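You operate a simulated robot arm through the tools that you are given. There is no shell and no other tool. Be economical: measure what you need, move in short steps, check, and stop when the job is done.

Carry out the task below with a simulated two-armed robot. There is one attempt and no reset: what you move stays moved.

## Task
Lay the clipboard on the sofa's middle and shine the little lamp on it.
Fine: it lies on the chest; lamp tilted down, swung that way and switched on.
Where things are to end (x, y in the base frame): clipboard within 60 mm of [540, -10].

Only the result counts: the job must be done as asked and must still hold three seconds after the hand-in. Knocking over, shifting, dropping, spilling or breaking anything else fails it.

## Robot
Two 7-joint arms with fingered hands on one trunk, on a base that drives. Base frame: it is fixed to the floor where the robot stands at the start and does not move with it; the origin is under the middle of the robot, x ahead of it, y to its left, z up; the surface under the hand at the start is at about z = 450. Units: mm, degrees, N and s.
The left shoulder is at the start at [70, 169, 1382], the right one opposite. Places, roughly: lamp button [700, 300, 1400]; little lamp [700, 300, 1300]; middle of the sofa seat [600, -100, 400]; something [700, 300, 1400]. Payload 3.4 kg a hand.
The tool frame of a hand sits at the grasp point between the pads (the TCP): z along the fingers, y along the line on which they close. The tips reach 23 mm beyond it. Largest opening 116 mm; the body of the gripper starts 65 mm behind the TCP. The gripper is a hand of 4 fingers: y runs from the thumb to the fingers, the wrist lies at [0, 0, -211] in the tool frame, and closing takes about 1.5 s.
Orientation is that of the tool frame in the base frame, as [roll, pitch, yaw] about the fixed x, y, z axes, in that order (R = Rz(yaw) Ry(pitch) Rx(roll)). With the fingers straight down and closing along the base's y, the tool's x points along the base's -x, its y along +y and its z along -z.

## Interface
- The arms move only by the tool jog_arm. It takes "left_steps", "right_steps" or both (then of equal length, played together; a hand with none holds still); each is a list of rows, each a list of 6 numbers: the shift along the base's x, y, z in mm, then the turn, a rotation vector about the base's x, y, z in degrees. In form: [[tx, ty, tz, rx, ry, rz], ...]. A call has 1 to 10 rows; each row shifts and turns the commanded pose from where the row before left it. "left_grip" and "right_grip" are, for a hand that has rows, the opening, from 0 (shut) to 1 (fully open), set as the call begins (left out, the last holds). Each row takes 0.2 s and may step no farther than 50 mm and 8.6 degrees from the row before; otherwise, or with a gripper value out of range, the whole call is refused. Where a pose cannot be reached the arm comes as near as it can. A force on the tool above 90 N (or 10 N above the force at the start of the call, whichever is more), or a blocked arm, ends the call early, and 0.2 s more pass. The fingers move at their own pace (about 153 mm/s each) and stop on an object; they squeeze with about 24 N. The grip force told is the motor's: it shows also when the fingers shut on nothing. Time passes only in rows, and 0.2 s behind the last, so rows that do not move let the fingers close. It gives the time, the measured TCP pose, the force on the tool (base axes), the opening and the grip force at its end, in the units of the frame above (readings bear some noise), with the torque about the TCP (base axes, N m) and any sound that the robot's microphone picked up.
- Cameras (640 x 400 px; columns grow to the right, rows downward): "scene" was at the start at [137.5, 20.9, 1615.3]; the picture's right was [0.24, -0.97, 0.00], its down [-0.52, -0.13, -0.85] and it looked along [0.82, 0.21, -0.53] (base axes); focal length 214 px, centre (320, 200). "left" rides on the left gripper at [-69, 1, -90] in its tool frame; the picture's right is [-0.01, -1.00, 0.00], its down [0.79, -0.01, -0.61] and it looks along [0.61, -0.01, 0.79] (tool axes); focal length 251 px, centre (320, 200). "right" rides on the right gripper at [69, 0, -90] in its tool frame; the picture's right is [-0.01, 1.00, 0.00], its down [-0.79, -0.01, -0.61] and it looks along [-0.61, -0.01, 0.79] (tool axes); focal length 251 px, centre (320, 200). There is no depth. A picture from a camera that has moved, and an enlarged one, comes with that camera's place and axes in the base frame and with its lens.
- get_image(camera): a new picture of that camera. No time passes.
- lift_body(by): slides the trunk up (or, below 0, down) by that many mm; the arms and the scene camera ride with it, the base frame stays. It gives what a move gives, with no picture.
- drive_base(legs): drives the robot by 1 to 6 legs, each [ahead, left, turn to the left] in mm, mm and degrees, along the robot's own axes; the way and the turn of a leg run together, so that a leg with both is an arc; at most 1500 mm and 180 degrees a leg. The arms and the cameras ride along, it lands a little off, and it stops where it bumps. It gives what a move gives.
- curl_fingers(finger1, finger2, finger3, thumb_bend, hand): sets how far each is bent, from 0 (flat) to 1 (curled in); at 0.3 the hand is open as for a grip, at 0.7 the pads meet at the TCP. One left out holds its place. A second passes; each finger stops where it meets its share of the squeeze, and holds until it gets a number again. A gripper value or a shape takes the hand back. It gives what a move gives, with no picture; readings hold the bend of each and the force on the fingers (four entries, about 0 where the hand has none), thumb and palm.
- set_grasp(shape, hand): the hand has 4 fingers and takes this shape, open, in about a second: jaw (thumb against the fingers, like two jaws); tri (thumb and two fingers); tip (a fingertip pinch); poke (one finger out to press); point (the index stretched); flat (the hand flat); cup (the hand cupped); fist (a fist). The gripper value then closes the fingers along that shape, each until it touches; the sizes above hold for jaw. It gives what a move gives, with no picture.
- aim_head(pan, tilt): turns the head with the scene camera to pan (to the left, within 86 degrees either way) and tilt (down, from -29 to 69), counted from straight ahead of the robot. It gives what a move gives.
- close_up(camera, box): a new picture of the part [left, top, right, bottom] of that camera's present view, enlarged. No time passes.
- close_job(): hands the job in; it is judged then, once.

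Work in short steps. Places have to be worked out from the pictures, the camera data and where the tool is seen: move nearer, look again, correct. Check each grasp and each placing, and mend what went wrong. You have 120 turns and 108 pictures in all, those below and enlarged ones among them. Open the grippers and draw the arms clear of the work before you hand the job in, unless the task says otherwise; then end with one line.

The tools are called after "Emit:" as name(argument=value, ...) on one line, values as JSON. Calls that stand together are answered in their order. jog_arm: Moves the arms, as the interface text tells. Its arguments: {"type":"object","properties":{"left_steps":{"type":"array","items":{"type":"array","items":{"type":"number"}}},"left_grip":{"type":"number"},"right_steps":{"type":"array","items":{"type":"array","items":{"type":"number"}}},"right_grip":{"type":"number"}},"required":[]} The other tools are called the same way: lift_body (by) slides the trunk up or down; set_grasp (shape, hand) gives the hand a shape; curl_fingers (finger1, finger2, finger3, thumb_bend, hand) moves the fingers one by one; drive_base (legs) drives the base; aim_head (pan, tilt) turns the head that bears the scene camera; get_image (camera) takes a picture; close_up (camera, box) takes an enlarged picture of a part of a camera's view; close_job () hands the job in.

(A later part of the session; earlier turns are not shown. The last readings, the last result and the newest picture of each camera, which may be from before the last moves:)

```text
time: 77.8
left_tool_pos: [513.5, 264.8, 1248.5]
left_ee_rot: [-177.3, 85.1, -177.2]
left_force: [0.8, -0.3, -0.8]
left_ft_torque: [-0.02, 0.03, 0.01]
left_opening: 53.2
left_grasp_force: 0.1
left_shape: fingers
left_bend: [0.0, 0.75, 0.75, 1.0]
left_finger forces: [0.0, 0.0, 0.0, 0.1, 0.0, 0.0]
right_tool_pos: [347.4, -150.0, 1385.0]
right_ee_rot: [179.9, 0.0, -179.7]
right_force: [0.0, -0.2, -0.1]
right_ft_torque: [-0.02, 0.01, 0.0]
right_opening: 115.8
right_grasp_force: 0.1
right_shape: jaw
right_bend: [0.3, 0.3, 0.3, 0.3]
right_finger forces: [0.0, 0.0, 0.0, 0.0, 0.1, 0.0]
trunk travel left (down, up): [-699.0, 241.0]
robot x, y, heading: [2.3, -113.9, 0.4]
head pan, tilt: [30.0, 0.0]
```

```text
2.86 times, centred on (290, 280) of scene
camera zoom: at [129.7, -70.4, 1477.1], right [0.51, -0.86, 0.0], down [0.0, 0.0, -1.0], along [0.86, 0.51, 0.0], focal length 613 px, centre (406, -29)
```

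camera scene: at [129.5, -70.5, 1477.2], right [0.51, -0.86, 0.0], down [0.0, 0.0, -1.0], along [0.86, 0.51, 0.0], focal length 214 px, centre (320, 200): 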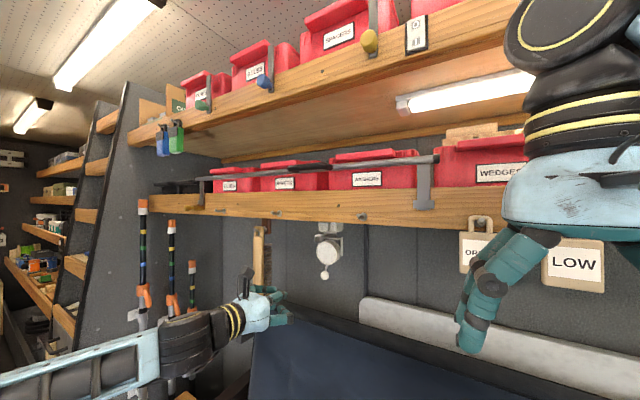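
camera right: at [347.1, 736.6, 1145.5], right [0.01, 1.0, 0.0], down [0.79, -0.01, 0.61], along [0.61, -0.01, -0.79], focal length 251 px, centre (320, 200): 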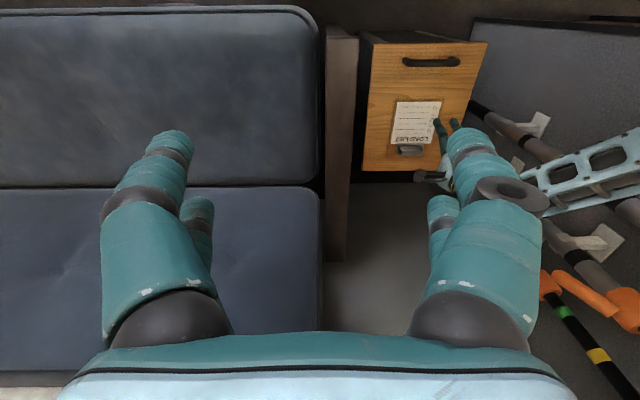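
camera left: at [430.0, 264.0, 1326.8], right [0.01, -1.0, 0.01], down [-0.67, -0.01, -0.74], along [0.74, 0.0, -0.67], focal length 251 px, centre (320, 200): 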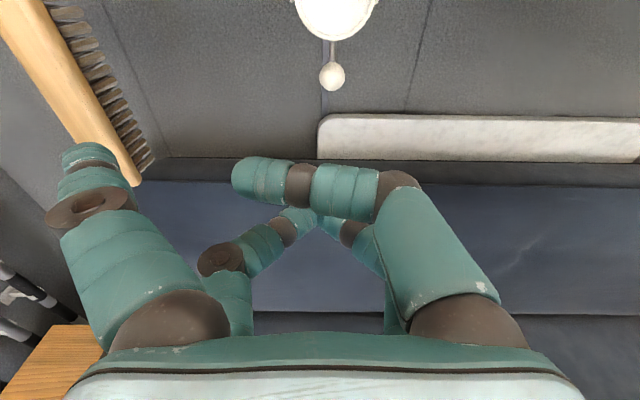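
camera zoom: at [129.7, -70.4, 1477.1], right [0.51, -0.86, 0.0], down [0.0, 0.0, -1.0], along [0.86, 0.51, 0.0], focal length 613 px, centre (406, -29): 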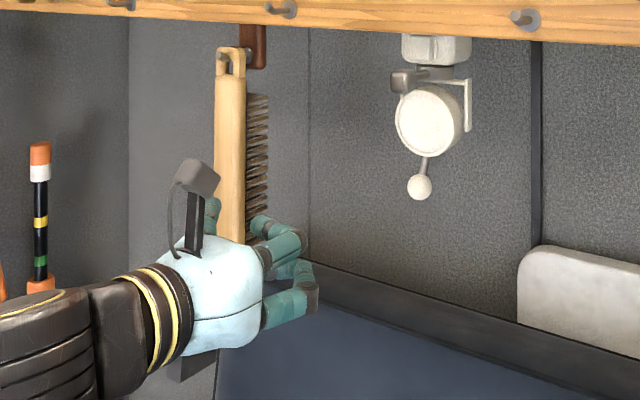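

Bend 0 spreads that finger outward, so that isn't useful. A closed jaw makes a compact nose on the tool axis; I use that to push the ball handle back, since that should tilt the head down.

Emit:
set_grasp(hand="left", shape="jaw")

Emit:
jog_arm(left_steps=[[5, -2, -2, 0, -5, 0], [5, -2, -2, 0, 0, 0], [5, -2, -2, 0, 0, 0], [5, -2, -2, 0, 0, 0], [5, -2, -2, 0, 0, 0], [5, -2, -2, 0, 0, 0], [5, -2, -2, 0, 0, 0], [5, -2, -2, 0, 0, 0]], left_grip=0)

Emit:
get_image(camera="left")

Emit:
close_up(camera="scene", box=[210, 210, 370, 350])

```text
time: 78.7
left_tool_pos: [513.5, 264.3, 1249.3]
left_ee_rot: [-177.3, 85.0, -177.1]
left_force: [-0.9, -0.3, 0.1]
left_ft_torque: [0.0, -0.01, -0.01]
left_opening: 115.9
left_grasp_force: 0.1
left_shape: jaw
left_bend: [0.3, 0.3, 0.3, 0.3]
left_finger forces: [0.0, 0.0, 0.0, 0.1, 0.0, 0.0]
right_tool_pos: [345.9, -151.2, 1385.0]
right_ee_rot: [180.0, 0.0, -179.7]
right_force: [0.1, 0.8, -0.8]
right_ft_torque: [0.0, 0.03, -0.01]
right_opening: 115.6
right_grasp_force: 0.3
right_shape: jaw
right_bend: [0.3, 0.3, 0.3, 0.3]
right_finger forces: [0.0, 0.0, 0.0, 0.0, 0.1, 0.1]
trunk travel left (down, up): [-699.0, 241.0]
robot x, y, heading: [2.6, -115.7, 0.4]
head pan, tilt: [30.0, 0.0]
```

```text
time: 80.5
left_tool_pos: [552.1, 250.5, 1232.8]
left_ee_rot: [-100.6, 89.6, -100.3]
left_force: [0.1, -0.1, -0.7]
left_ft_torque: [-0.03, -0.01, -0.01]
left_opening: 0.0
left_grasp_force: 23.9
left_shape: jaw
left_bend: [0.61, 0.62, 0.62, 0.62]
left_finger forces: [0.0, 0.0, 0.1, 0.0, 0.1, 0.0]
left hand out of reach, approached as far as the arm can: row 8
right_tool_pos: [346.4, -150.7, 1384.7]
right_ee_rot: [179.9, 0.0, -179.7]
right_force: [-0.5, 0.1, -0.7]
right_ft_torque: [0.01, 0.03, 0.02]
right_opening: 116.2
right_grasp_force: 0.0
right_shape: jaw
right_bend: [0.3, 0.3, 0.3, 0.3]
right_finger forces: [0.0, 0.0, 0.1, 0.1, 0.0, 0.0]
trunk travel left (down, up): [-699.0, 241.0]
robot x, y, heading: [-1.9, -116.3, 0.4]
head pan, tilt: [30.0, 0.0]
```

```text
55 pictures are left
camera left: at [462.1, 250.0, 1302.7], right [0.01, -1.0, 0.02], down [-0.61, -0.02, -0.79], along [0.79, 0.0, -0.61], focal length 251 px, centre (320, 200)
```

left: 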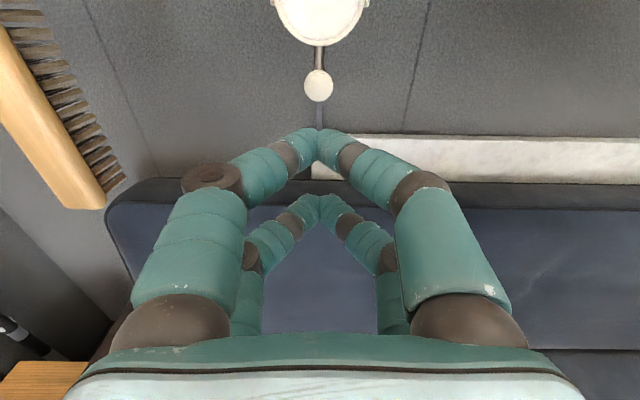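

```text
2.86 times, centred on (290, 280) of scene
camera zoom: at [129.8, -70.3, 1477.1], right [0.51, -0.86, 0.0], down [0.0, 0.0, -1.0], along [0.86, 0.51, 0.0], focal length 613 px, centre (406, -29)
```

zoom: 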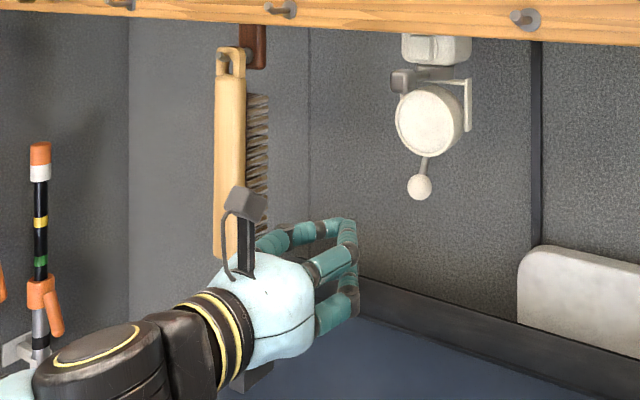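

The arm is at its limit here too. As before, turning the robot 45° right should bring the left shoulder forward; I draw the hand back first, then turn and shift left.

Emit:
jog_arm(left_steps=[[-40, 0, 0, 0, 4, 0], [-40, 0, 0, 0, 0, 0], [-40, 0, 0, 0, 0, 0], [-30, 0, 0, 0, 0, 0]])

Emit:
drive_base(legs=[[10, 0, 0], [0, 0, -45]])

```text
time: 81.5
left_tool_pos: [431.9, 284.8, 1249.3]
left_ee_rot: [-176.2, 86.0, -176.1]
left_force: [-1.4, 0.6, 0.3]
left_ft_torque: [-0.03, 0.02, -0.03]
left_opening: 0.0
left_grasp_force: 24.2
left_shape: jaw
left_bend: [0.61, 0.62, 0.62, 0.62]
left_finger forces: [0.0, 0.0, 0.1, 0.0, 0.0, 0.0]
left hand out of reach, approached as far as the arm can: row 3, 4
right_tool_pos: [345.7, -150.0, 1386.5]
right_ee_rot: [-179.9, 0.2, -179.6]
right_force: [0.5, 0.0, 0.0]
right_ft_torque: [-0.02, 0.0, 0.0]
right_opening: 115.9
right_grasp_force: 0.1
right_shape: jaw
right_bend: [0.3, 0.3, 0.3, 0.3]
right_finger forces: [0.0, 0.0, 0.1, 0.1, 0.0, 0.0]
trunk travel left (down, up): [-699.0, 241.0]
robot x, y, heading: [-0.8, -114.9, 0.3]
head pan, tilt: [30.0, 0.0]
```

```text
time: 84.2
left_tool_pos: [600.3, -126.6, 1247.3]
left_ee_rot: [-176.5, 86.0, 139.8]
left_force: [0.2, -0.3, -1.8]
left_ft_torque: [-0.01, 0.02, -0.01]
left_opening: 0.1
left_grasp_force: 23.6
left_shape: jaw
left_bend: [0.61, 0.62, 0.62, 0.62]
left_finger forces: [0.1, 0.0, 0.0, 0.0, 0.0, 0.0]
right_tool_pos: [235.3, -379.9, 1387.3]
right_ee_rot: [179.9, 0.0, 136.2]
right_force: [-0.7, 0.0, -0.6]
right_ft_torque: [-0.03, -0.01, -0.01]
right_opening: 116.1
right_grasp_force: 0.1
right_shape: jaw
right_bend: [0.3, 0.3, 0.3, 0.3]
right_finger forces: [0.1, 0.0, 0.0, 0.0, 0.0, 0.0]
trunk travel left (down, up): [-699.0, 241.0]
robot x, y, heading: [13.5, -114.1, -43.6]
head pan, tilt: [30.0, 0.0]
```

Hand is clear. I rotate the hand back to point along +x while moving it left, staying away from the hanging tags, then look.

Emit:
jog_arm(left_steps=[[-30, 15, 0, 0, 0, 7], [-20, 30, 0, 0, 0, 7], [0, 35, 0, 0, 0, 7], [0, 35, 0, 0, 0, 7], [0, 35, 0, 0, 0, 7], [0, 35, 0, 0, 0, 7]])

Emit:
aim_head(pan=80, tilt=10)

Emit:
get_image(camera="scene")

```text
time: 85.6
left_tool_pos: [633.7, 66.9, 1286.2]
left_ee_rot: [-176.4, 85.9, -178.2]
left_force: [0.2, 0.1, -0.3]
left_ft_torque: [0.0, 0.0, 0.01]
left_opening: 0.1
left_grasp_force: 24.1
left_shape: jaw
left_bend: [0.61, 0.62, 0.62, 0.62]
left_finger forces: [0.0, 0.0, 0.0, 0.0, 0.1, 0.0]
left hand out of reach, approached as far as the arm can: row 1, 2, 3, 4
right_tool_pos: [235.1, -381.6, 1385.2]
right_ee_rot: [180.0, 0.0, 136.4]
right_force: [0.2, 0.6, -0.4]
right_ft_torque: [-0.01, -0.01, 0.02]
right_opening: 116.0
right_grasp_force: 0.0
right_shape: jaw
right_bend: [0.3, 0.3, 0.3, 0.3]
right_finger forces: [0.0, 0.0, 0.0, 0.0, 0.1, 0.0]
trunk travel left (down, up): [-699.0, 241.0]
robot x, y, heading: [12.2, -114.6, -44.0]
head pan, tilt: [30.0, 0.0]
```

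```text
time: 86.8
left_tool_pos: [633.7, 65.4, 1286.3]
left_ee_rot: [-176.6, 86.0, -178.5]
left_force: [1.0, 0.4, 0.5]
left_ft_torque: [0.04, 0.0, -0.01]
left_opening: 0.1
left_grasp_force: 24.3
left_shape: jaw
left_bend: [0.61, 0.62, 0.62, 0.62]
left_finger forces: [0.0, 0.0, 0.1, 0.0, 0.1, 0.1]
right_tool_pos: [234.8, -380.7, 1385.7]
right_ee_rot: [-179.9, -0.1, 136.3]
right_force: [0.7, 0.4, 0.3]
right_ft_torque: [-0.03, 0.01, 0.0]
right_opening: 116.2
right_grasp_force: 0.0
right_shape: jaw
right_bend: [0.3, 0.3, 0.3, 0.3]
right_finger forces: [0.1, 0.0, 0.0, 0.0, 0.1, 0.0]
trunk travel left (down, up): [-699.0, 241.0]
robot x, y, heading: [13.2, -115.5, -43.7]
head pan, tilt: [80.0, 10.0]
```

```text
53 pictures are left
camera scene: at [123.2, -95.7, 1461.2], right [0.59, -0.81, 0.0], down [-0.14, -0.1, -0.98], along [0.79, 0.58, -0.17], focal length 214 px, centre (320, 200)
```

scene: 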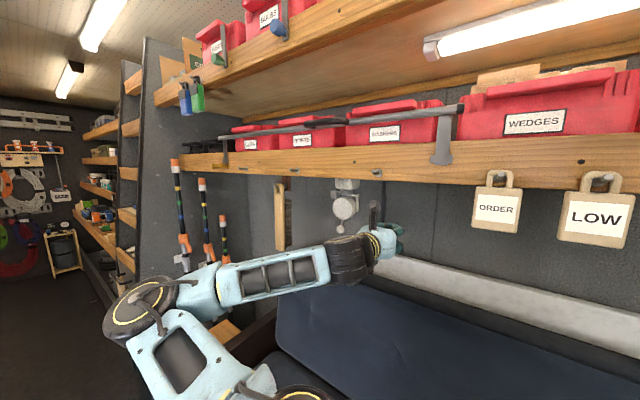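

Hand is at [634, 65, 1286] pointing +x. I lower the trunk by 60 and drive by about [-50, +170] in the room, to bring the hand in front of the ball handle.

Emit:
lift_body(by=-60)

Emit:
drive_base(legs=[[-154, 88, 0]])

Emit:
get_image(camera="left")

Emit:
get_image(camera="scene")

```text
time: 87.8
left_tool_pos: [633.8, 66.3, 1227.1]
left_ee_rot: [-176.6, 85.8, -178.4]
left_force: [0.4, -0.3, 0.3]
left_ft_torque: [0.01, 0.0, 0.0]
left_opening: 0.0
left_grasp_force: 24.0
left_shape: jaw
left_bend: [0.61, 0.62, 0.62, 0.62]
left_finger forces: [0.1, 0.0, 0.0, 0.0, 0.1, 0.0]
right_tool_pos: [234.5, -381.4, 1325.6]
right_ee_rot: [180.0, 0.0, 136.4]
right_force: [-0.6, -0.2, -0.6]
right_ft_torque: [0.02, 0.0, 0.02]
right_opening: 116.4
right_grasp_force: 0.0
right_shape: jaw
right_bend: [0.3, 0.3, 0.3, 0.3]
right_finger forces: [0.1, 0.0, 0.0, 0.0, 0.1, 0.0]
trunk travel left (down, up): [-639.0, 301.0]
robot x, y, heading: [12.1, -117.5, -43.7]
head pan, tilt: [80.0, 10.0]
```

```text
time: 89.3
left_tool_pos: [583.6, 236.8, 1225.9]
left_ee_rot: [-177.4, 85.8, -179.6]
left_force: [-0.5, -0.8, -0.9]
left_ft_torque: [0.04, 0.0, 0.03]
left_opening: 0.2
left_grasp_force: 23.7
left_shape: jaw
left_bend: [0.61, 0.62, 0.62, 0.62]
left_finger forces: [0.0, 0.1, 0.1, 0.1, 0.0, 0.1]
right_tool_pos: [183.5, -208.5, 1324.5]
right_ee_rot: [179.9, -0.1, 136.1]
right_force: [0.0, 0.5, 0.8]
right_ft_torque: [0.01, -0.01, 0.03]
right_opening: 115.9
right_grasp_force: 0.1
right_shape: jaw
right_bend: [0.3, 0.3, 0.3, 0.3]
right_finger forces: [0.0, 0.0, 0.0, 0.0, 0.1, 0.0]
trunk travel left (down, up): [-639.0, 301.0]
robot x, y, heading: [-36.9, 59.7, -43.6]
head pan, tilt: [80.0, 10.0]
```

```text
52 pictures are left
camera left: at [498.6, 240.4, 1302.3], right [-0.04, -1.0, 0.01], down [-0.66, 0.01, -0.75], along [0.75, -0.03, -0.66], focal length 251 px, centre (320, 200)
```

left: 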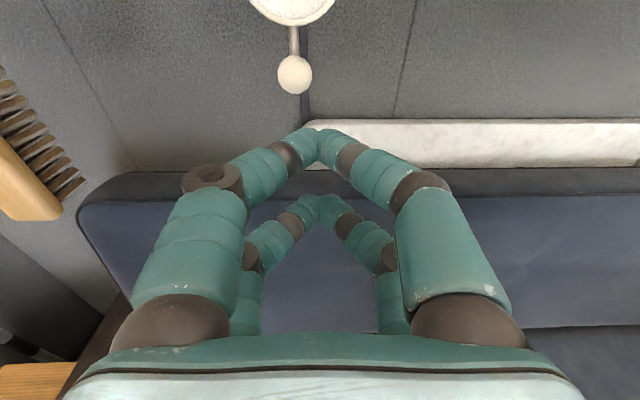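

```text
51 pictures are left
camera scene: at [72.8, 77.0, 1401.1], right [0.59, -0.81, 0.0], down [-0.14, -0.1, -0.98], along [0.8, 0.58, -0.17], focal length 214 px, centre (320, 200)
```

scene: 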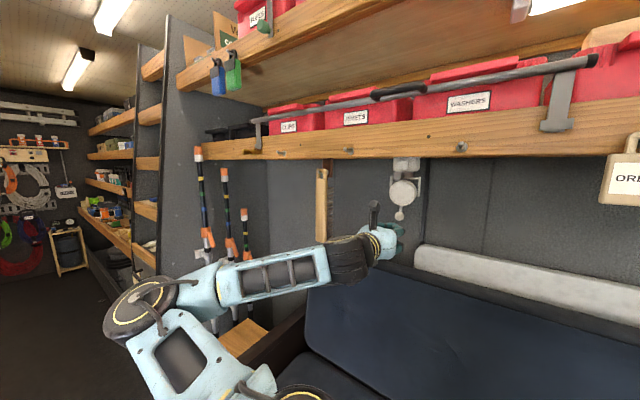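

Ball handle triangulated at [703, 253, 1247]; the upper finger pair sits about 23 mm above the TCP. I tip the hand's nose up ~14° (to keep the wrist camera away from the lamp) and line up y, still in front of the ball.

Emit:
jog_arm(left_steps=[[5, 8, -3, 0, -7, 0], [5, 7, -3, 0, -7, 0], [5, 0, 0, 0, 0, 0]])

Emit:
get_image(camera="left")

Emit:
close_up(camera="scene", box=[340, 140, 460, 280])

```text
time: 90.1
left_tool_pos: [601.9, 259.2, 1219.8]
left_ee_rot: [1.9, 80.1, -0.2]
left_force: [-0.3, -0.6, 0.2]
left_ft_torque: [0.0, 0.03, 0.01]
left_opening: 0.1
left_grasp_force: 23.9
left_shape: jaw
left_bend: [0.61, 0.62, 0.62, 0.62]
left_finger forces: [0.0, 0.1, 0.0, 0.1, 0.0, 0.0]
left hand out of reach, approached as far as the arm can: row 1, 2
right_tool_pos: [183.5, -206.9, 1324.8]
right_ee_rot: [-179.9, 0.1, 136.2]
right_force: [0.0, 0.1, -0.2]
right_ft_torque: [-0.01, 0.0, 0.01]
right_opening: 115.9
right_grasp_force: 0.2
right_shape: jaw
right_bend: [0.3, 0.3, 0.3, 0.3]
right_finger forces: [0.0, 0.0, 0.0, 0.0, 0.1, 0.1]
trunk travel left (down, up): [-639.0, 301.0]
robot x, y, heading: [-39.0, 59.3, -43.6]
head pan, tilt: [80.0, 10.0]
```

```text
50 pictures are left
camera left: at [501.7, 261.8, 1274.1], right [-0.04, -1.0, 0.0], down [-0.46, 0.01, -0.89], along [0.89, -0.03, -0.46], focal length 251 px, centre (320, 200)
```

left: 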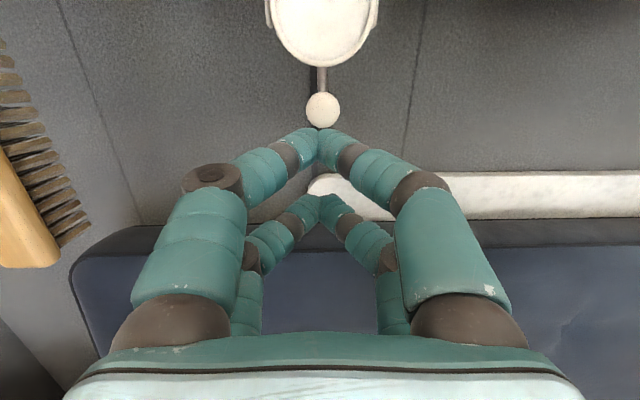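

```text
2.86 times, centred on (400, 210) of scene
camera zoom: at [73.4, 78.6, 1401.1], right [0.59, -0.81, 0.0], down [-0.14, -0.1, -0.98], along [0.79, 0.58, -0.17], focal length 613 px, centre (91, 171)
```

zoom: 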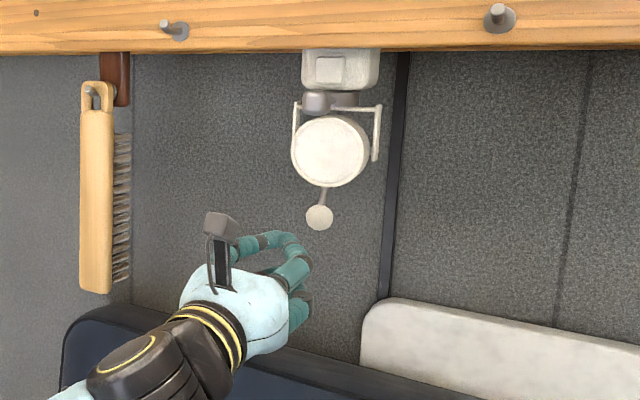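

Nose lined up with the ball. I advance and push the ball back, in two stages.

Emit:
jog_arm(left_steps=[[15, -1, 0, 0, 0, 0], [15, -1, 0, 0, 0, 0], [15, -1, 0, 0, 0, 0], [15, -1, 0, 0, 0, 0], [10, 0, 0, 0, 0, 0], [10, 0, 0, 0, 0, 0], [10, 0, 0, 0, 0, 0]])

Emit:
get_image(camera="left")

Emit:
close_up(camera="scene", box=[340, 140, 460, 280])

```text
time: 91.7
left_tool_pos: [690.8, 254.1, 1219.5]
left_ee_rot: [1.6, 80.2, -0.4]
left_force: [-1.3, -0.3, 1.0]
left_ft_torque: [-0.01, -0.05, 0.02]
left_opening: 0.1
left_grasp_force: 24.2
left_shape: jaw
left_bend: [0.61, 0.62, 0.62, 0.62]
left_finger forces: [0.0, 0.0, 0.1, 0.1, 0.1, 0.0]
right_tool_pos: [184.5, -207.2, 1324.1]
right_ee_rot: [180.0, 0.0, 136.0]
right_force: [0.5, 1.4, 0.6]
right_ft_torque: [0.0, 0.01, -0.01]
right_opening: 115.9
right_grasp_force: 0.0
right_shape: jaw
right_bend: [0.3, 0.3, 0.3, 0.3]
right_finger forces: [0.1, 0.1, 0.0, 0.0, 0.1, 0.1]
trunk travel left (down, up): [-639.0, 301.0]
robot x, y, heading: [-37.5, 59.9, -43.8]
head pan, tilt: [80.0, 10.0]
```

```text
48 pictures are left
camera left: at [591.8, 257.6, 1273.6], right [-0.04, -1.0, 0.0], down [-0.46, 0.01, -0.89], along [0.89, -0.03, -0.46], focal length 251 px, centre (320, 200)
```

left: 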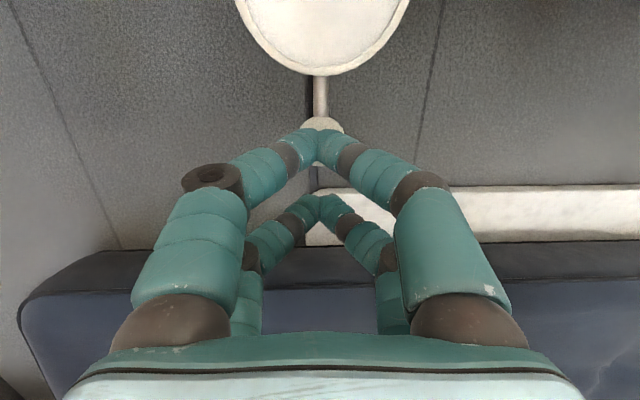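

```text
2.86 times, centred on (400, 210) of scene
camera zoom: at [73.2, 78.3, 1401.1], right [0.59, -0.81, 0.0], down [-0.14, -0.1, -0.98], along [0.8, 0.58, -0.17], focal length 613 px, centre (91, 171)
```

zoom: 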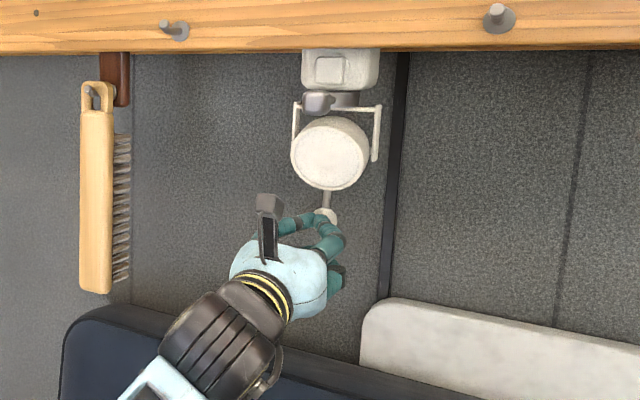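

The head is tilting down as the ball goes back. I keep pushing, rising slightly.

Emit:
jog_arm(left_steps=[[10, 0, 0, 0, 0, 0], [10, 0, 1, 0, 0, 0], [10, 0, 2, 0, 0, 0], [8, 0, 3, 0, 0, 0]])

Emit:
get_image(camera="left")

Emit:
close_up(camera="scene", box=[340, 140, 460, 280])

```text
time: 92.7
left_tool_pos: [730.4, 256.2, 1226.2]
left_ee_rot: [1.5, 80.2, -0.6]
left_force: [0.3, 0.3, 0.6]
left_ft_torque: [0.05, -0.02, -0.02]
left_opening: 0.1
left_grasp_force: 24.3
left_shape: jaw
left_bend: [0.61, 0.62, 0.62, 0.62]
left_finger forces: [0.0, 0.0, 0.1, 0.1, 0.0, 0.1]
right_tool_pos: [184.1, -208.2, 1325.5]
right_ee_rot: [180.0, 0.0, 136.2]
right_force: [0.3, -0.1, -0.7]
right_ft_torque: [-0.02, -0.02, 0.04]
right_opening: 115.8
right_grasp_force: 0.0
right_shape: jaw
right_bend: [0.3, 0.3, 0.3, 0.3]
right_finger forces: [0.0, 0.0, 0.0, 0.1, 0.0, 0.1]
trunk travel left (down, up): [-639.0, 301.0]
robot x, y, heading: [-41.8, 59.0, -43.9]
head pan, tilt: [80.0, 10.0]
```

```text
46 pictures are left
camera left: at [629.2, 259.1, 1280.2], right [-0.04, -1.0, 0.0], down [-0.46, 0.01, -0.89], along [0.89, -0.04, -0.46], focal length 251 px, centre (320, 200)
```

left: 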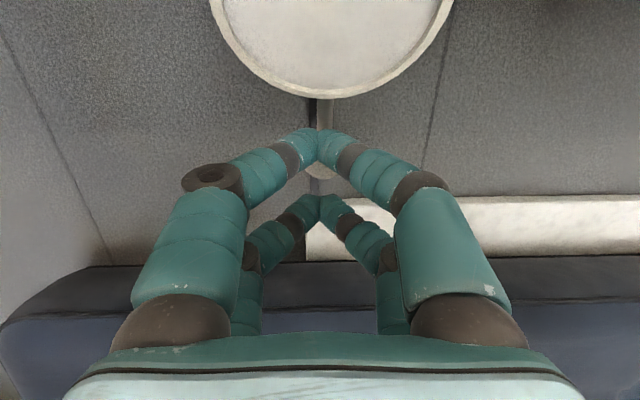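

```text
2.86 times, centred on (400, 210) of scene
camera zoom: at [72.7, 78.4, 1401.1], right [0.59, -0.81, 0.0], down [-0.14, -0.1, -0.98], along [0.8, 0.58, -0.17], focal length 613 px, centre (91, 171)
```

zoom: 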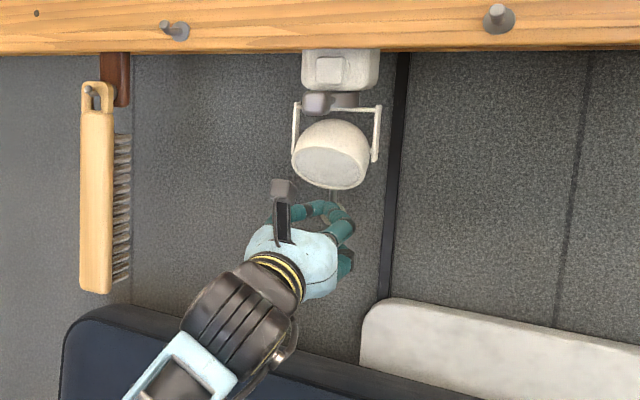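

About 48° down now; I want about 70°. I push a bit more.

Emit:
jog_arm(left_steps=[[9, 0, 2, 0, 0, 0], [9, 0, 3, 0, 0, 0]])

Emit:
close_up(camera="scene", box=[340, 140, 460, 280])

```text
time: 93.3
left_tool_pos: [748.4, 255.8, 1233.5]
left_ee_rot: [1.6, 80.0, -0.5]
left_force: [-0.4, -0.2, 0.3]
left_ft_torque: [0.03, -0.01, -0.04]
left_opening: 0.0
left_grasp_force: 23.5
left_shape: jaw
left_bend: [0.61, 0.62, 0.62, 0.62]
left_finger forces: [0.0, 0.1, 0.0, 0.0, 0.0, 0.0]
right_tool_pos: [183.8, -207.7, 1325.5]
right_ee_rot: [179.9, 0.0, 136.0]
right_force: [-0.5, -0.5, 0.4]
right_ft_torque: [0.01, 0.02, 0.0]
right_opening: 115.9
right_grasp_force: 0.1
right_shape: jaw
right_bend: [0.3, 0.3, 0.3, 0.3]
right_finger forces: [0.0, 0.1, 0.0, 0.0, 0.0, 0.0]
trunk travel left (down, up): [-639.0, 301.0]
robot x, y, heading: [-40.2, 60.3, -43.8]
head pan, tilt: [80.0, 10.0]
```

```text
2.86 times, centred on (400, 210) of scene
camera zoom: at [72.1, 77.9, 1401.2], right [0.59, -0.81, 0.0], down [-0.14, -0.1, -0.98], along [0.8, 0.58, -0.17], focal length 613 px, centre (91, 171)
```

zoom: 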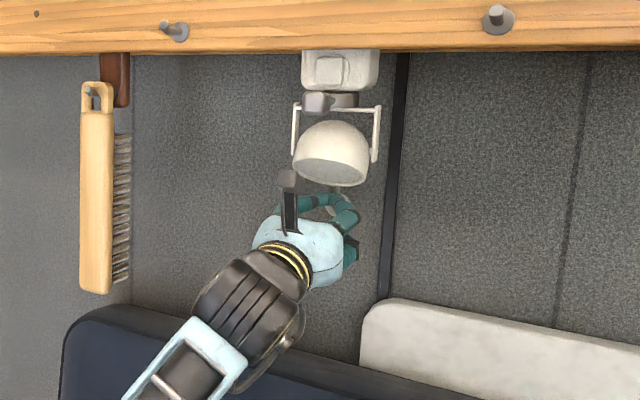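

About 59° now. One more 10 mm push.

Emit:
jog_arm(left_steps=[[9, 0, 4, 0, 0, 0]])

Emit:
close_up(camera="scene", box=[360, 150, 440, 230])

```text
time: 93.7
left_tool_pos: [756.3, 254.7, 1237.5]
left_ee_rot: [1.6, 80.1, -0.3]
left_force: [-0.5, -0.4, 0.7]
left_ft_torque: [0.0, -0.03, -0.02]
left_opening: 0.0
left_grasp_force: 24.0
left_shape: jaw
left_bend: [0.61, 0.62, 0.62, 0.62]
left_finger forces: [0.1, 0.1, 0.1, 0.0, 0.0, 0.0]
right_tool_pos: [183.7, -206.2, 1325.3]
right_ee_rot: [179.9, -0.1, 136.1]
right_force: [0.3, -0.6, -0.3]
right_ft_torque: [-0.03, 0.02, 0.0]
right_opening: 116.0
right_grasp_force: 0.0
right_shape: jaw
right_bend: [0.3, 0.3, 0.3, 0.3]
right_finger forces: [0.0, 0.2, 0.0, 0.1, 0.0, 0.1]
trunk travel left (down, up): [-639.0, 301.0]
robot x, y, heading: [-41.1, 61.2, -44.0]
head pan, tilt: [80.0, 10.0]
```

```text
5.00 times, centred on (400, 190) of scene
camera zoom: at [72.6, 78.2, 1401.1], right [0.59, -0.81, 0.0], down [-0.14, -0.1, -0.98], along [0.8, 0.58, -0.17], focal length 1072 px, centre (-80, 250)
```

zoom: 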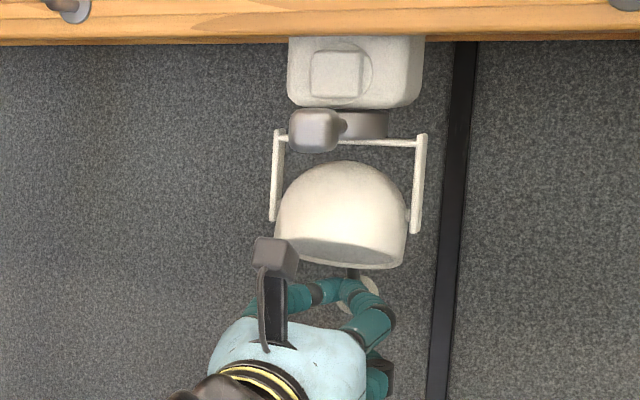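

About 69° down – right. I retract the hand straight back and check that the tilt holds.

Emit:
jog_arm(left_steps=[[-15, 0, -2, 0, 0, 0], [-25, 0, -2, 0, 0, 0], [-35, 0, 0, 0, 0, 0], [-35, 0, 0, 0, 0, 0], [-30, 0, 0, 0, 0, 0]])

Emit:
close_up(camera="scene", box=[340, 140, 460, 280])

```text
time: 94.9
left_tool_pos: [615.3, 257.3, 1234.3]
left_ee_rot: [1.8, 80.1, -0.4]
left_force: [-0.1, -1.7, 0.7]
left_ft_torque: [0.03, 0.0, 0.0]
left_opening: 0.2
left_grasp_force: 24.4
left_shape: jaw
left_bend: [0.61, 0.62, 0.62, 0.62]
left_finger forces: [0.0, 0.0, 0.0, 0.0, 0.0, 0.1]
right_tool_pos: [181.4, -206.7, 1325.4]
right_ee_rot: [179.9, 0.1, 136.2]
right_force: [0.2, 0.3, 1.1]
right_ft_torque: [0.03, -0.02, -0.01]
right_opening: 115.9
right_grasp_force: 0.0
right_shape: jaw
right_bend: [0.3, 0.3, 0.3, 0.3]
right_finger forces: [0.0, 0.0, 0.0, 0.0, 0.0, 0.1]
trunk travel left (down, up): [-639.0, 301.0]
robot x, y, heading: [-39.7, 57.5, -44.0]
head pan, tilt: [80.0, 10.0]
```

```text
2.86 times, centred on (400, 210) of scene
camera zoom: at [71.0, 78.5, 1401.3], right [0.59, -0.81, 0.0], down [-0.14, -0.1, -0.98], along [0.8, 0.58, -0.17], focal length 613 px, centre (91, 171)
```

zoom: 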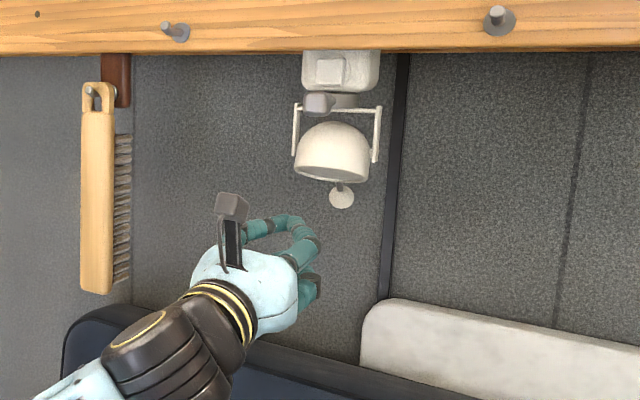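

Tilt holds. Now the swing: I go to the +y side of the lever block (~[655, 245, 1367]), at y≈297 and with the upper finger pair at the block's height, still in front of it.

Emit:
jog_arm(left_steps=[[-10, 20, 10, 0, 0, 0], [-5, 20, 20, 0, 0, 0], [0, 0, 35, 0, 0, 0], [0, 0, 37, 0, 0, 0]])

Emit:
get_image(camera="left")

Emit:
close_up(camera="scene", box=[340, 130, 460, 250])

```text
time: 95.9
left_tool_pos: [603.0, 296.2, 1335.3]
left_ee_rot: [1.5, 80.0, -0.5]
left_force: [-0.5, 0.2, -0.3]
left_ft_torque: [0.03, -0.04, -0.04]
left_opening: 0.0
left_grasp_force: 23.8
left_shape: jaw
left_bend: [0.61, 0.62, 0.62, 0.62]
left_finger forces: [0.1, 0.0, 0.0, 0.1, 0.0, 0.0]
right_tool_pos: [183.4, -207.0, 1325.4]
right_ee_rot: [179.9, -0.1, 136.0]
right_force: [-0.1, 0.5, -0.1]
right_ft_torque: [-0.02, 0.01, 0.02]
right_opening: 116.0
right_grasp_force: 0.2
right_shape: jaw
right_bend: [0.3, 0.3, 0.3, 0.3]
right_finger forces: [0.0, 0.0, 0.0, 0.0, 0.0, 0.1]
trunk travel left (down, up): [-639.0, 301.0]
robot x, y, heading: [-39.0, 59.9, -43.9]
head pan, tilt: [80.0, 10.0]
```

```text
41 pictures are left
camera left: at [502.3, 298.8, 1389.2], right [-0.04, -1.0, 0.0], down [-0.46, 0.01, -0.89], along [0.89, -0.04, -0.46], focal length 251 px, centre (320, 200)
```

left: 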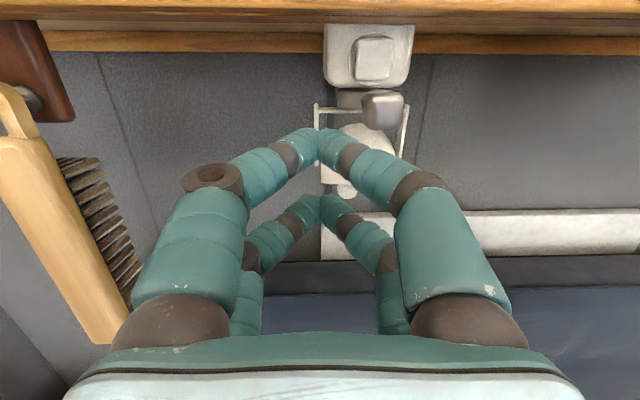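

```text
3.33 times, centred on (400, 190) of scene
camera zoom: at [71.8, 78.1, 1401.2], right [0.59, -0.81, 0.0], down [-0.14, -0.1, -0.98], along [0.8, 0.58, -0.17], focal length 715 px, centre (53, 233)
```

zoom: 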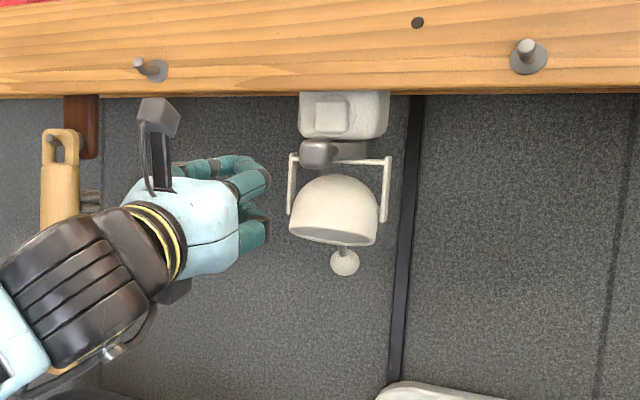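

Refined: lever block at [679, 250, 1366], button at [718, 250, 1397]. I slide the nose in beside the block (+58 in x), then push toward -y in small steps.

Emit:
jog_arm(left_steps=[[20, 0, 0, 0, 0, 0], [20, 0, 0, 0, 0, 0], [18, 0, 0, 0, 0, 0]])

Emit:
jog_arm(left_steps=[[0, -8, 0, 0, 0, 0], [0, -8, 0, 0, 0, 0], [0, -8, 0, 0, 0, 0], [0, -8, 0, 0, 0, 0]])

Emit:
get_image(camera="left")

Emit:
close_up(camera="scene", box=[340, 130, 460, 250])

```text
time: 96.7
left_tool_pos: [661.7, 297.4, 1335.6]
left_ee_rot: [1.5, 80.1, -0.5]
left_force: [-0.2, -0.5, 0.5]
left_ft_torque: [0.01, 0.03, -0.01]
left_opening: 0.0
left_grasp_force: 23.8
left_shape: jaw
left_bend: [0.61, 0.62, 0.62, 0.62]
left_finger forces: [0.1, 0.1, 0.1, 0.0, 0.0, 0.0]
right_tool_pos: [183.6, -206.9, 1325.6]
right_ee_rot: [-180.0, 0.0, 136.0]
right_force: [-0.8, 0.6, -0.6]
right_ft_torque: [0.0, -0.02, 0.0]
right_opening: 115.7
right_grasp_force: 0.0
right_shape: jaw
right_bend: [0.3, 0.3, 0.3, 0.3]
right_finger forces: [0.0, 0.0, 0.0, 0.0, 0.0, 0.0]
trunk travel left (down, up): [-639.0, 301.0]
robot x, y, heading: [-44.8, 58.5, -43.8]
head pan, tilt: [80.0, 10.0]
```

```text
time: 97.7
left_tool_pos: [660.7, 262.4, 1335.5]
left_ee_rot: [1.8, 80.0, -0.3]
left_force: [0.5, 0.1, -0.1]
left_ft_torque: [-0.02, -0.01, 0.02]
left_opening: 0.0
left_grasp_force: 24.3
left_shape: jaw
left_bend: [0.61, 0.62, 0.62, 0.62]
left_finger forces: [0.1, 0.0, 0.0, 0.1, 0.1, 0.0]
right_tool_pos: [184.6, -207.1, 1325.0]
right_ee_rot: [-180.0, 0.1, 136.0]
right_force: [0.1, -0.2, 0.1]
right_ft_torque: [0.03, 0.01, 0.02]
right_opening: 115.9
right_grasp_force: 0.0
right_shape: jaw
right_bend: [0.3, 0.3, 0.3, 0.3]
right_finger forces: [0.0, 0.0, 0.0, 0.0, 0.0, 0.1]
trunk travel left (down, up): [-639.0, 301.0]
robot x, y, heading: [-36.9, 60.7, -43.5]
head pan, tilt: [80.0, 10.0]
```

```text
39 pictures are left
camera left: at [559.8, 265.8, 1388.7], right [-0.04, -1.0, 0.0], down [-0.46, 0.01, -0.89], along [0.89, -0.03, -0.46], focal length 251 px, centre (320, 200)
```

left: 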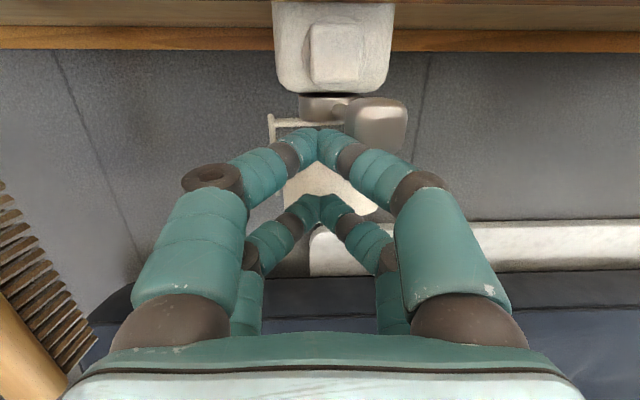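

```text
3.33 times, centred on (400, 190) of scene
camera zoom: at [72.6, 78.1, 1401.1], right [0.59, -0.81, 0.0], down [-0.14, -0.1, -0.98], along [0.8, 0.58, -0.17], focal length 715 px, centre (53, 233)
```

zoom: 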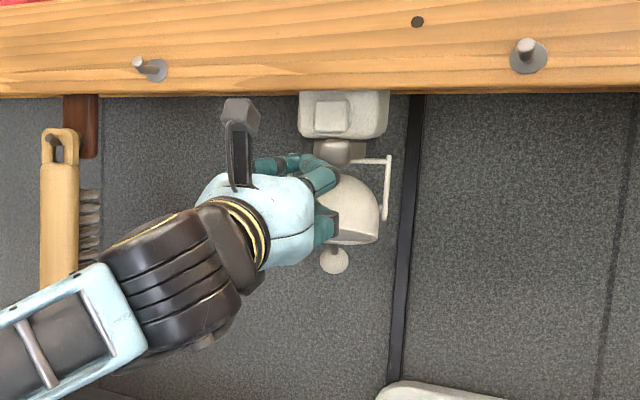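

The lamp is swinging with the lever. I push another 24 mm and look.

Emit:
jog_arm(left_steps=[[0, -8, 0, 0, 0, 0], [0, -8, 0, 0, 0, 0], [0, -8, 0, 0, 0, 0]])

Emit:
get_image(camera="left")

```text
time: 98.5
left_tool_pos: [661.4, 238.5, 1333.7]
left_ee_rot: [1.5, 80.2, -0.5]
left_force: [0.9, 0.2, -0.9]
left_ft_torque: [-0.03, -0.01, -0.02]
left_opening: 0.0
left_grasp_force: 24.1
left_shape: jaw
left_bend: [0.61, 0.62, 0.62, 0.62]
left_finger forces: [0.0, 0.1, 0.0, 0.0, 0.0, 0.0]
right_tool_pos: [183.9, -206.6, 1325.1]
right_ee_rot: [-180.0, 0.0, 136.1]
right_force: [0.4, -0.6, 0.4]
right_ft_torque: [0.0, 0.02, -0.02]
right_opening: 116.0
right_grasp_force: 0.1
right_shape: jaw
right_bend: [0.3, 0.3, 0.3, 0.3]
right_finger forces: [0.0, 0.0, 0.0, 0.1, 0.0, 0.1]
trunk travel left (down, up): [-639.0, 301.0]
robot x, y, heading: [-39.9, 56.5, -43.6]
head pan, tilt: [80.0, 10.0]
```

```text
37 pictures are left
camera left: at [560.6, 242.9, 1387.8], right [-0.04, -1.0, 0.0], down [-0.46, 0.01, -0.89], along [0.89, -0.04, -0.46], focal length 251 px, centre (320, 200)
```

left: 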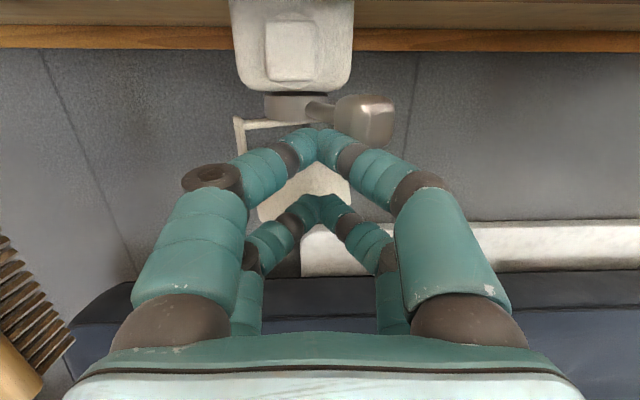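

Swing about 40° now. A little more, with slight +x.

Emit:
jog_arm(left_steps=[[1, -8, 0, 0, 0, 0], [2, -7, 0, 0, 0, 0]])

Emit:
get_image(camera="left")

```text
time: 99.1
left_tool_pos: [664.3, 224.6, 1334.1]
left_ee_rot: [1.6, 80.1, -0.4]
left_force: [0.6, -0.8, -1.1]
left_ft_torque: [0.05, -0.03, -0.01]
left_opening: 0.0
left_grasp_force: 24.1
left_shape: jaw
left_bend: [0.61, 0.62, 0.62, 0.62]
left_finger forces: [0.0, 0.1, 0.0, 0.0, 0.0, 0.1]
right_tool_pos: [184.0, -207.6, 1324.1]
right_ee_rot: [-179.9, -0.1, 136.1]
right_force: [-0.1, -0.1, -0.4]
right_ft_torque: [0.02, 0.02, -0.01]
right_opening: 115.7
right_grasp_force: 0.1
right_shape: jaw
right_bend: [0.3, 0.3, 0.3, 0.3]
right_finger forces: [0.1, 0.0, 0.1, 0.1, 0.0, 0.0]
trunk travel left (down, up): [-639.0, 301.0]
robot x, y, heading: [-40.9, 54.6, -43.7]
head pan, tilt: [80.0, 10.0]
```

```text
36 pictures are left
camera left: at [562.9, 226.8, 1388.1], right [-0.04, -1.0, 0.0], down [-0.46, 0.01, -0.89], along [0.89, -0.04, -0.46], focal length 251 px, centre (320, 200)
```

left: 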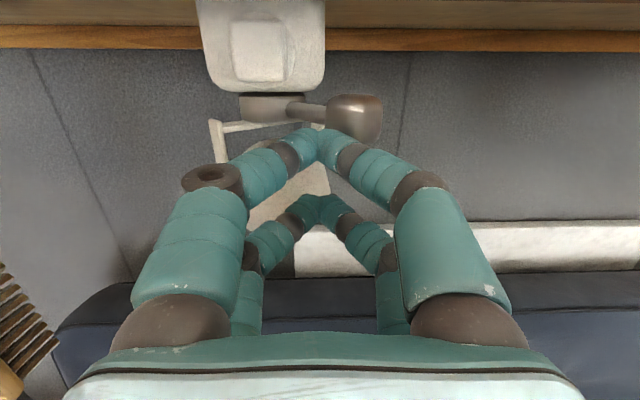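

The lever now points strongly sideways (around 55–60°). I draw the hand back and look at the lamp from the head camera.

Emit:
jog_arm(left_steps=[[-10, 8, 0, 0, 0, 0], [-25, 8, 0, 0, 0, 0], [-40, 0, 0, 0, 0, 0], [-40, 0, 0, 0, 0, 0]])

Emit:
get_image(camera="left")

Emit:
close_up(camera="scene", box=[360, 140, 440, 220])

```text
time: 100.1
left_tool_pos: [547.0, 237.5, 1336.3]
left_ee_rot: [1.6, 80.0, -0.5]
left_force: [-0.4, 0.3, 0.7]
left_ft_torque: [-0.04, 0.03, 0.0]
left_opening: 0.0
left_grasp_force: 23.9
left_shape: jaw
left_bend: [0.61, 0.62, 0.62, 0.62]
left_finger forces: [0.1, 0.0, 0.1, 0.1, 0.0, 0.0]
right_tool_pos: [181.6, -208.4, 1325.7]
right_ee_rot: [180.0, 0.1, 136.0]
right_force: [-0.1, 0.1, 0.3]
right_ft_torque: [-0.01, -0.02, 0.0]
right_opening: 115.8
right_grasp_force: 0.0
right_shape: jaw
right_bend: [0.3, 0.3, 0.3, 0.3]
right_finger forces: [0.0, 0.0, 0.0, 0.0, 0.0, 0.1]
trunk travel left (down, up): [-639.0, 301.0]
robot x, y, heading: [-43.9, 60.6, -43.8]
head pan, tilt: [80.0, 10.0]
```

```text
35 pictures are left
camera left: at [446.8, 241.1, 1390.3], right [-0.04, -1.0, 0.0], down [-0.46, 0.01, -0.89], along [0.89, -0.04, -0.46], focal length 251 px, centre (320, 200)
```

left: 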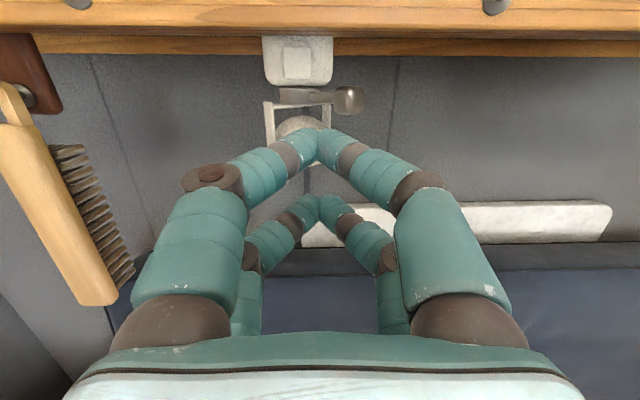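

```text
5.00 times, centred on (400, 180) of scene
camera zoom: at [70.6, 78.6, 1401.3], right [0.59, -0.81, 0.0], down [-0.14, -0.1, -0.98], along [0.8, 0.58, -0.17], focal length 1072 px, centre (-80, 300)
```

zoom: 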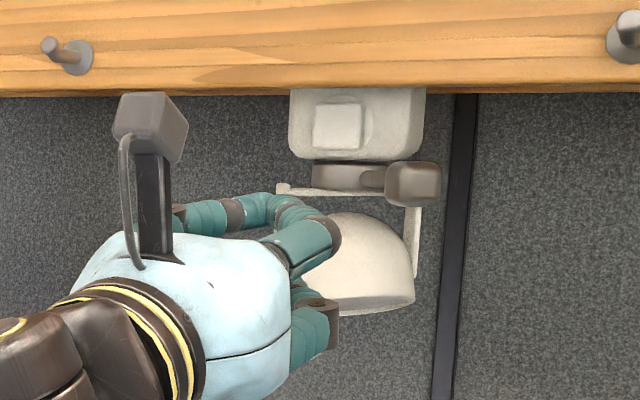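

The swing is ~45–50°. Now the button at about [714, 250, 1396]: I line the upper finger pair up with it, below the shelf's underside (z≈1412), levelling the hand by 5°, stopping 30 mm short.

Emit:
jog_arm(left_steps=[[10, 6, 16, 0, 5, 0], [10, 6, 16, 0, 0, 0], [30, 5, 0, 0, 0, 0], [30, 0, 0, 0, 0, 0], [30, 0, 0, 0, 0, 0]])

Emit:
get_image(camera="left")

Emit:
close_up(camera="scene", box=[360, 140, 440, 220])

```text
time: 101.3
left_tool_pos: [663.0, 254.5, 1365.8]
left_ee_rot: [1.3, 85.2, -0.7]
left_force: [0.7, -0.4, 0.6]
left_ft_torque: [0.02, -0.01, 0.0]
left_opening: 0.1
left_grasp_force: 24.6
left_shape: jaw
left_bend: [0.61, 0.62, 0.62, 0.62]
left_finger forces: [0.0, 0.0, 0.1, 0.0, 0.0, 0.1]
right_tool_pos: [183.5, -208.0, 1325.1]
right_ee_rot: [-180.0, 0.0, 136.1]
right_force: [-0.4, 0.1, 0.2]
right_ft_torque: [0.01, 0.01, -0.01]
right_opening: 115.8
right_grasp_force: 0.0
right_shape: jaw
right_bend: [0.3, 0.3, 0.3, 0.3]
right_finger forces: [0.0, 0.1, 0.1, 0.1, 0.0, 0.1]
trunk travel left (down, up): [-639.0, 301.0]
robot x, y, heading: [-39.9, 57.4, -43.8]
head pan, tilt: [80.0, 10.0]
```

```text
33 pictures are left
camera left: at [566.4, 258.5, 1427.8], right [-0.04, -1.0, 0.01], down [-0.54, 0.01, -0.84], along [0.84, -0.03, -0.54], focal length 251 px, centre (320, 200)
```

left: 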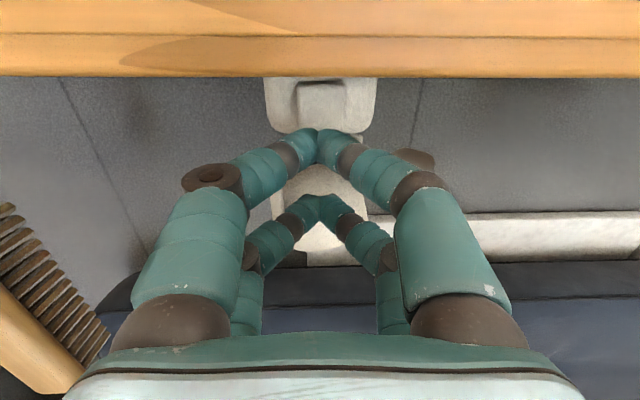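

```text
5.00 times, centred on (400, 180) of scene
camera zoom: at [73.9, 78.3, 1401.0], right [0.59, -0.81, 0.0], down [-0.14, -0.1, -0.98], along [0.79, 0.58, -0.17], focal length 1072 px, centre (-80, 300)
```

zoom: 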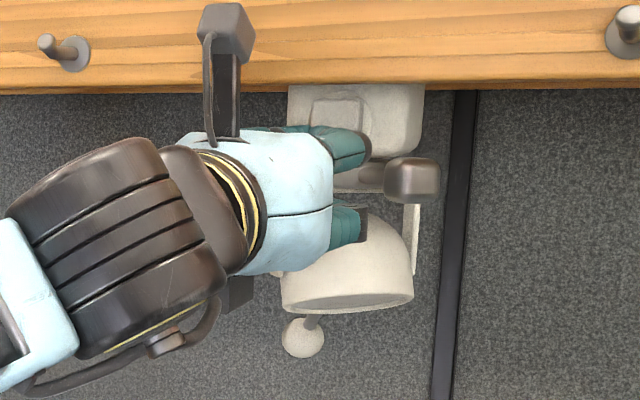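

Aligned: tip z≈1390, button ≈1396 and y≈253. I press forward in small steps, watching force and sound.

Emit:
jog_arm(left_steps=[[8, -1, 1, 0, 0, 0], [8, 0, 1, 0, 0, 0], [6, 0, 0, 0, 0, 0]])

Emit:
get_image(camera="left")

```text
time: 102.1
left_tool_pos: [679.3, 255.8, 1368.0]
left_ee_rot: [0.9, 85.1, -1.1]
left_force: [-0.6, 0.9, 0.0]
left_ft_torque: [0.0, -0.01, -0.01]
left_opening: 0.0
left_grasp_force: 23.5
left_shape: jaw
left_bend: [0.61, 0.62, 0.62, 0.62]
left_finger forces: [0.0, 0.0, 0.0, 0.0, 0.1, 0.1]
right_tool_pos: [182.8, -207.7, 1324.9]
right_ee_rot: [-179.9, -0.1, 136.1]
right_force: [0.2, -0.3, -0.2]
right_ft_torque: [-0.01, -0.03, -0.02]
right_opening: 116.1
right_grasp_force: 0.0
right_shape: jaw
right_bend: [0.3, 0.3, 0.3, 0.3]
right_finger forces: [0.0, 0.0, 0.0, 0.1, 0.0, 0.0]
trunk travel left (down, up): [-639.0, 301.0]
robot x, y, heading: [-40.1, 61.3, -43.7]
head pan, tilt: [80.0, 10.0]
```

```text
31 pictures are left
camera left: at [584.4, 258.8, 1430.6], right [-0.04, -1.0, 0.01], down [-0.54, 0.01, -0.84], along [0.84, -0.04, -0.54], focal length 251 px, centre (320, 200)
```

left: 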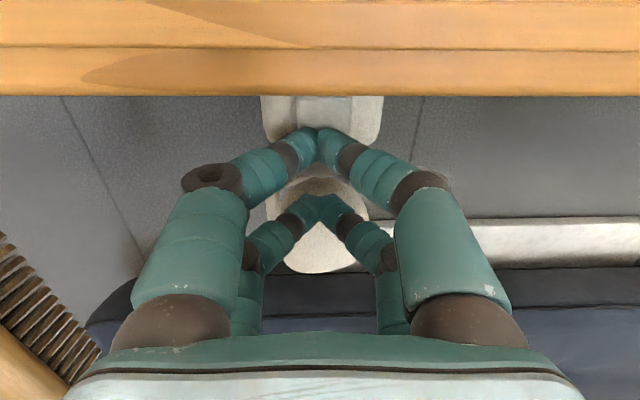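

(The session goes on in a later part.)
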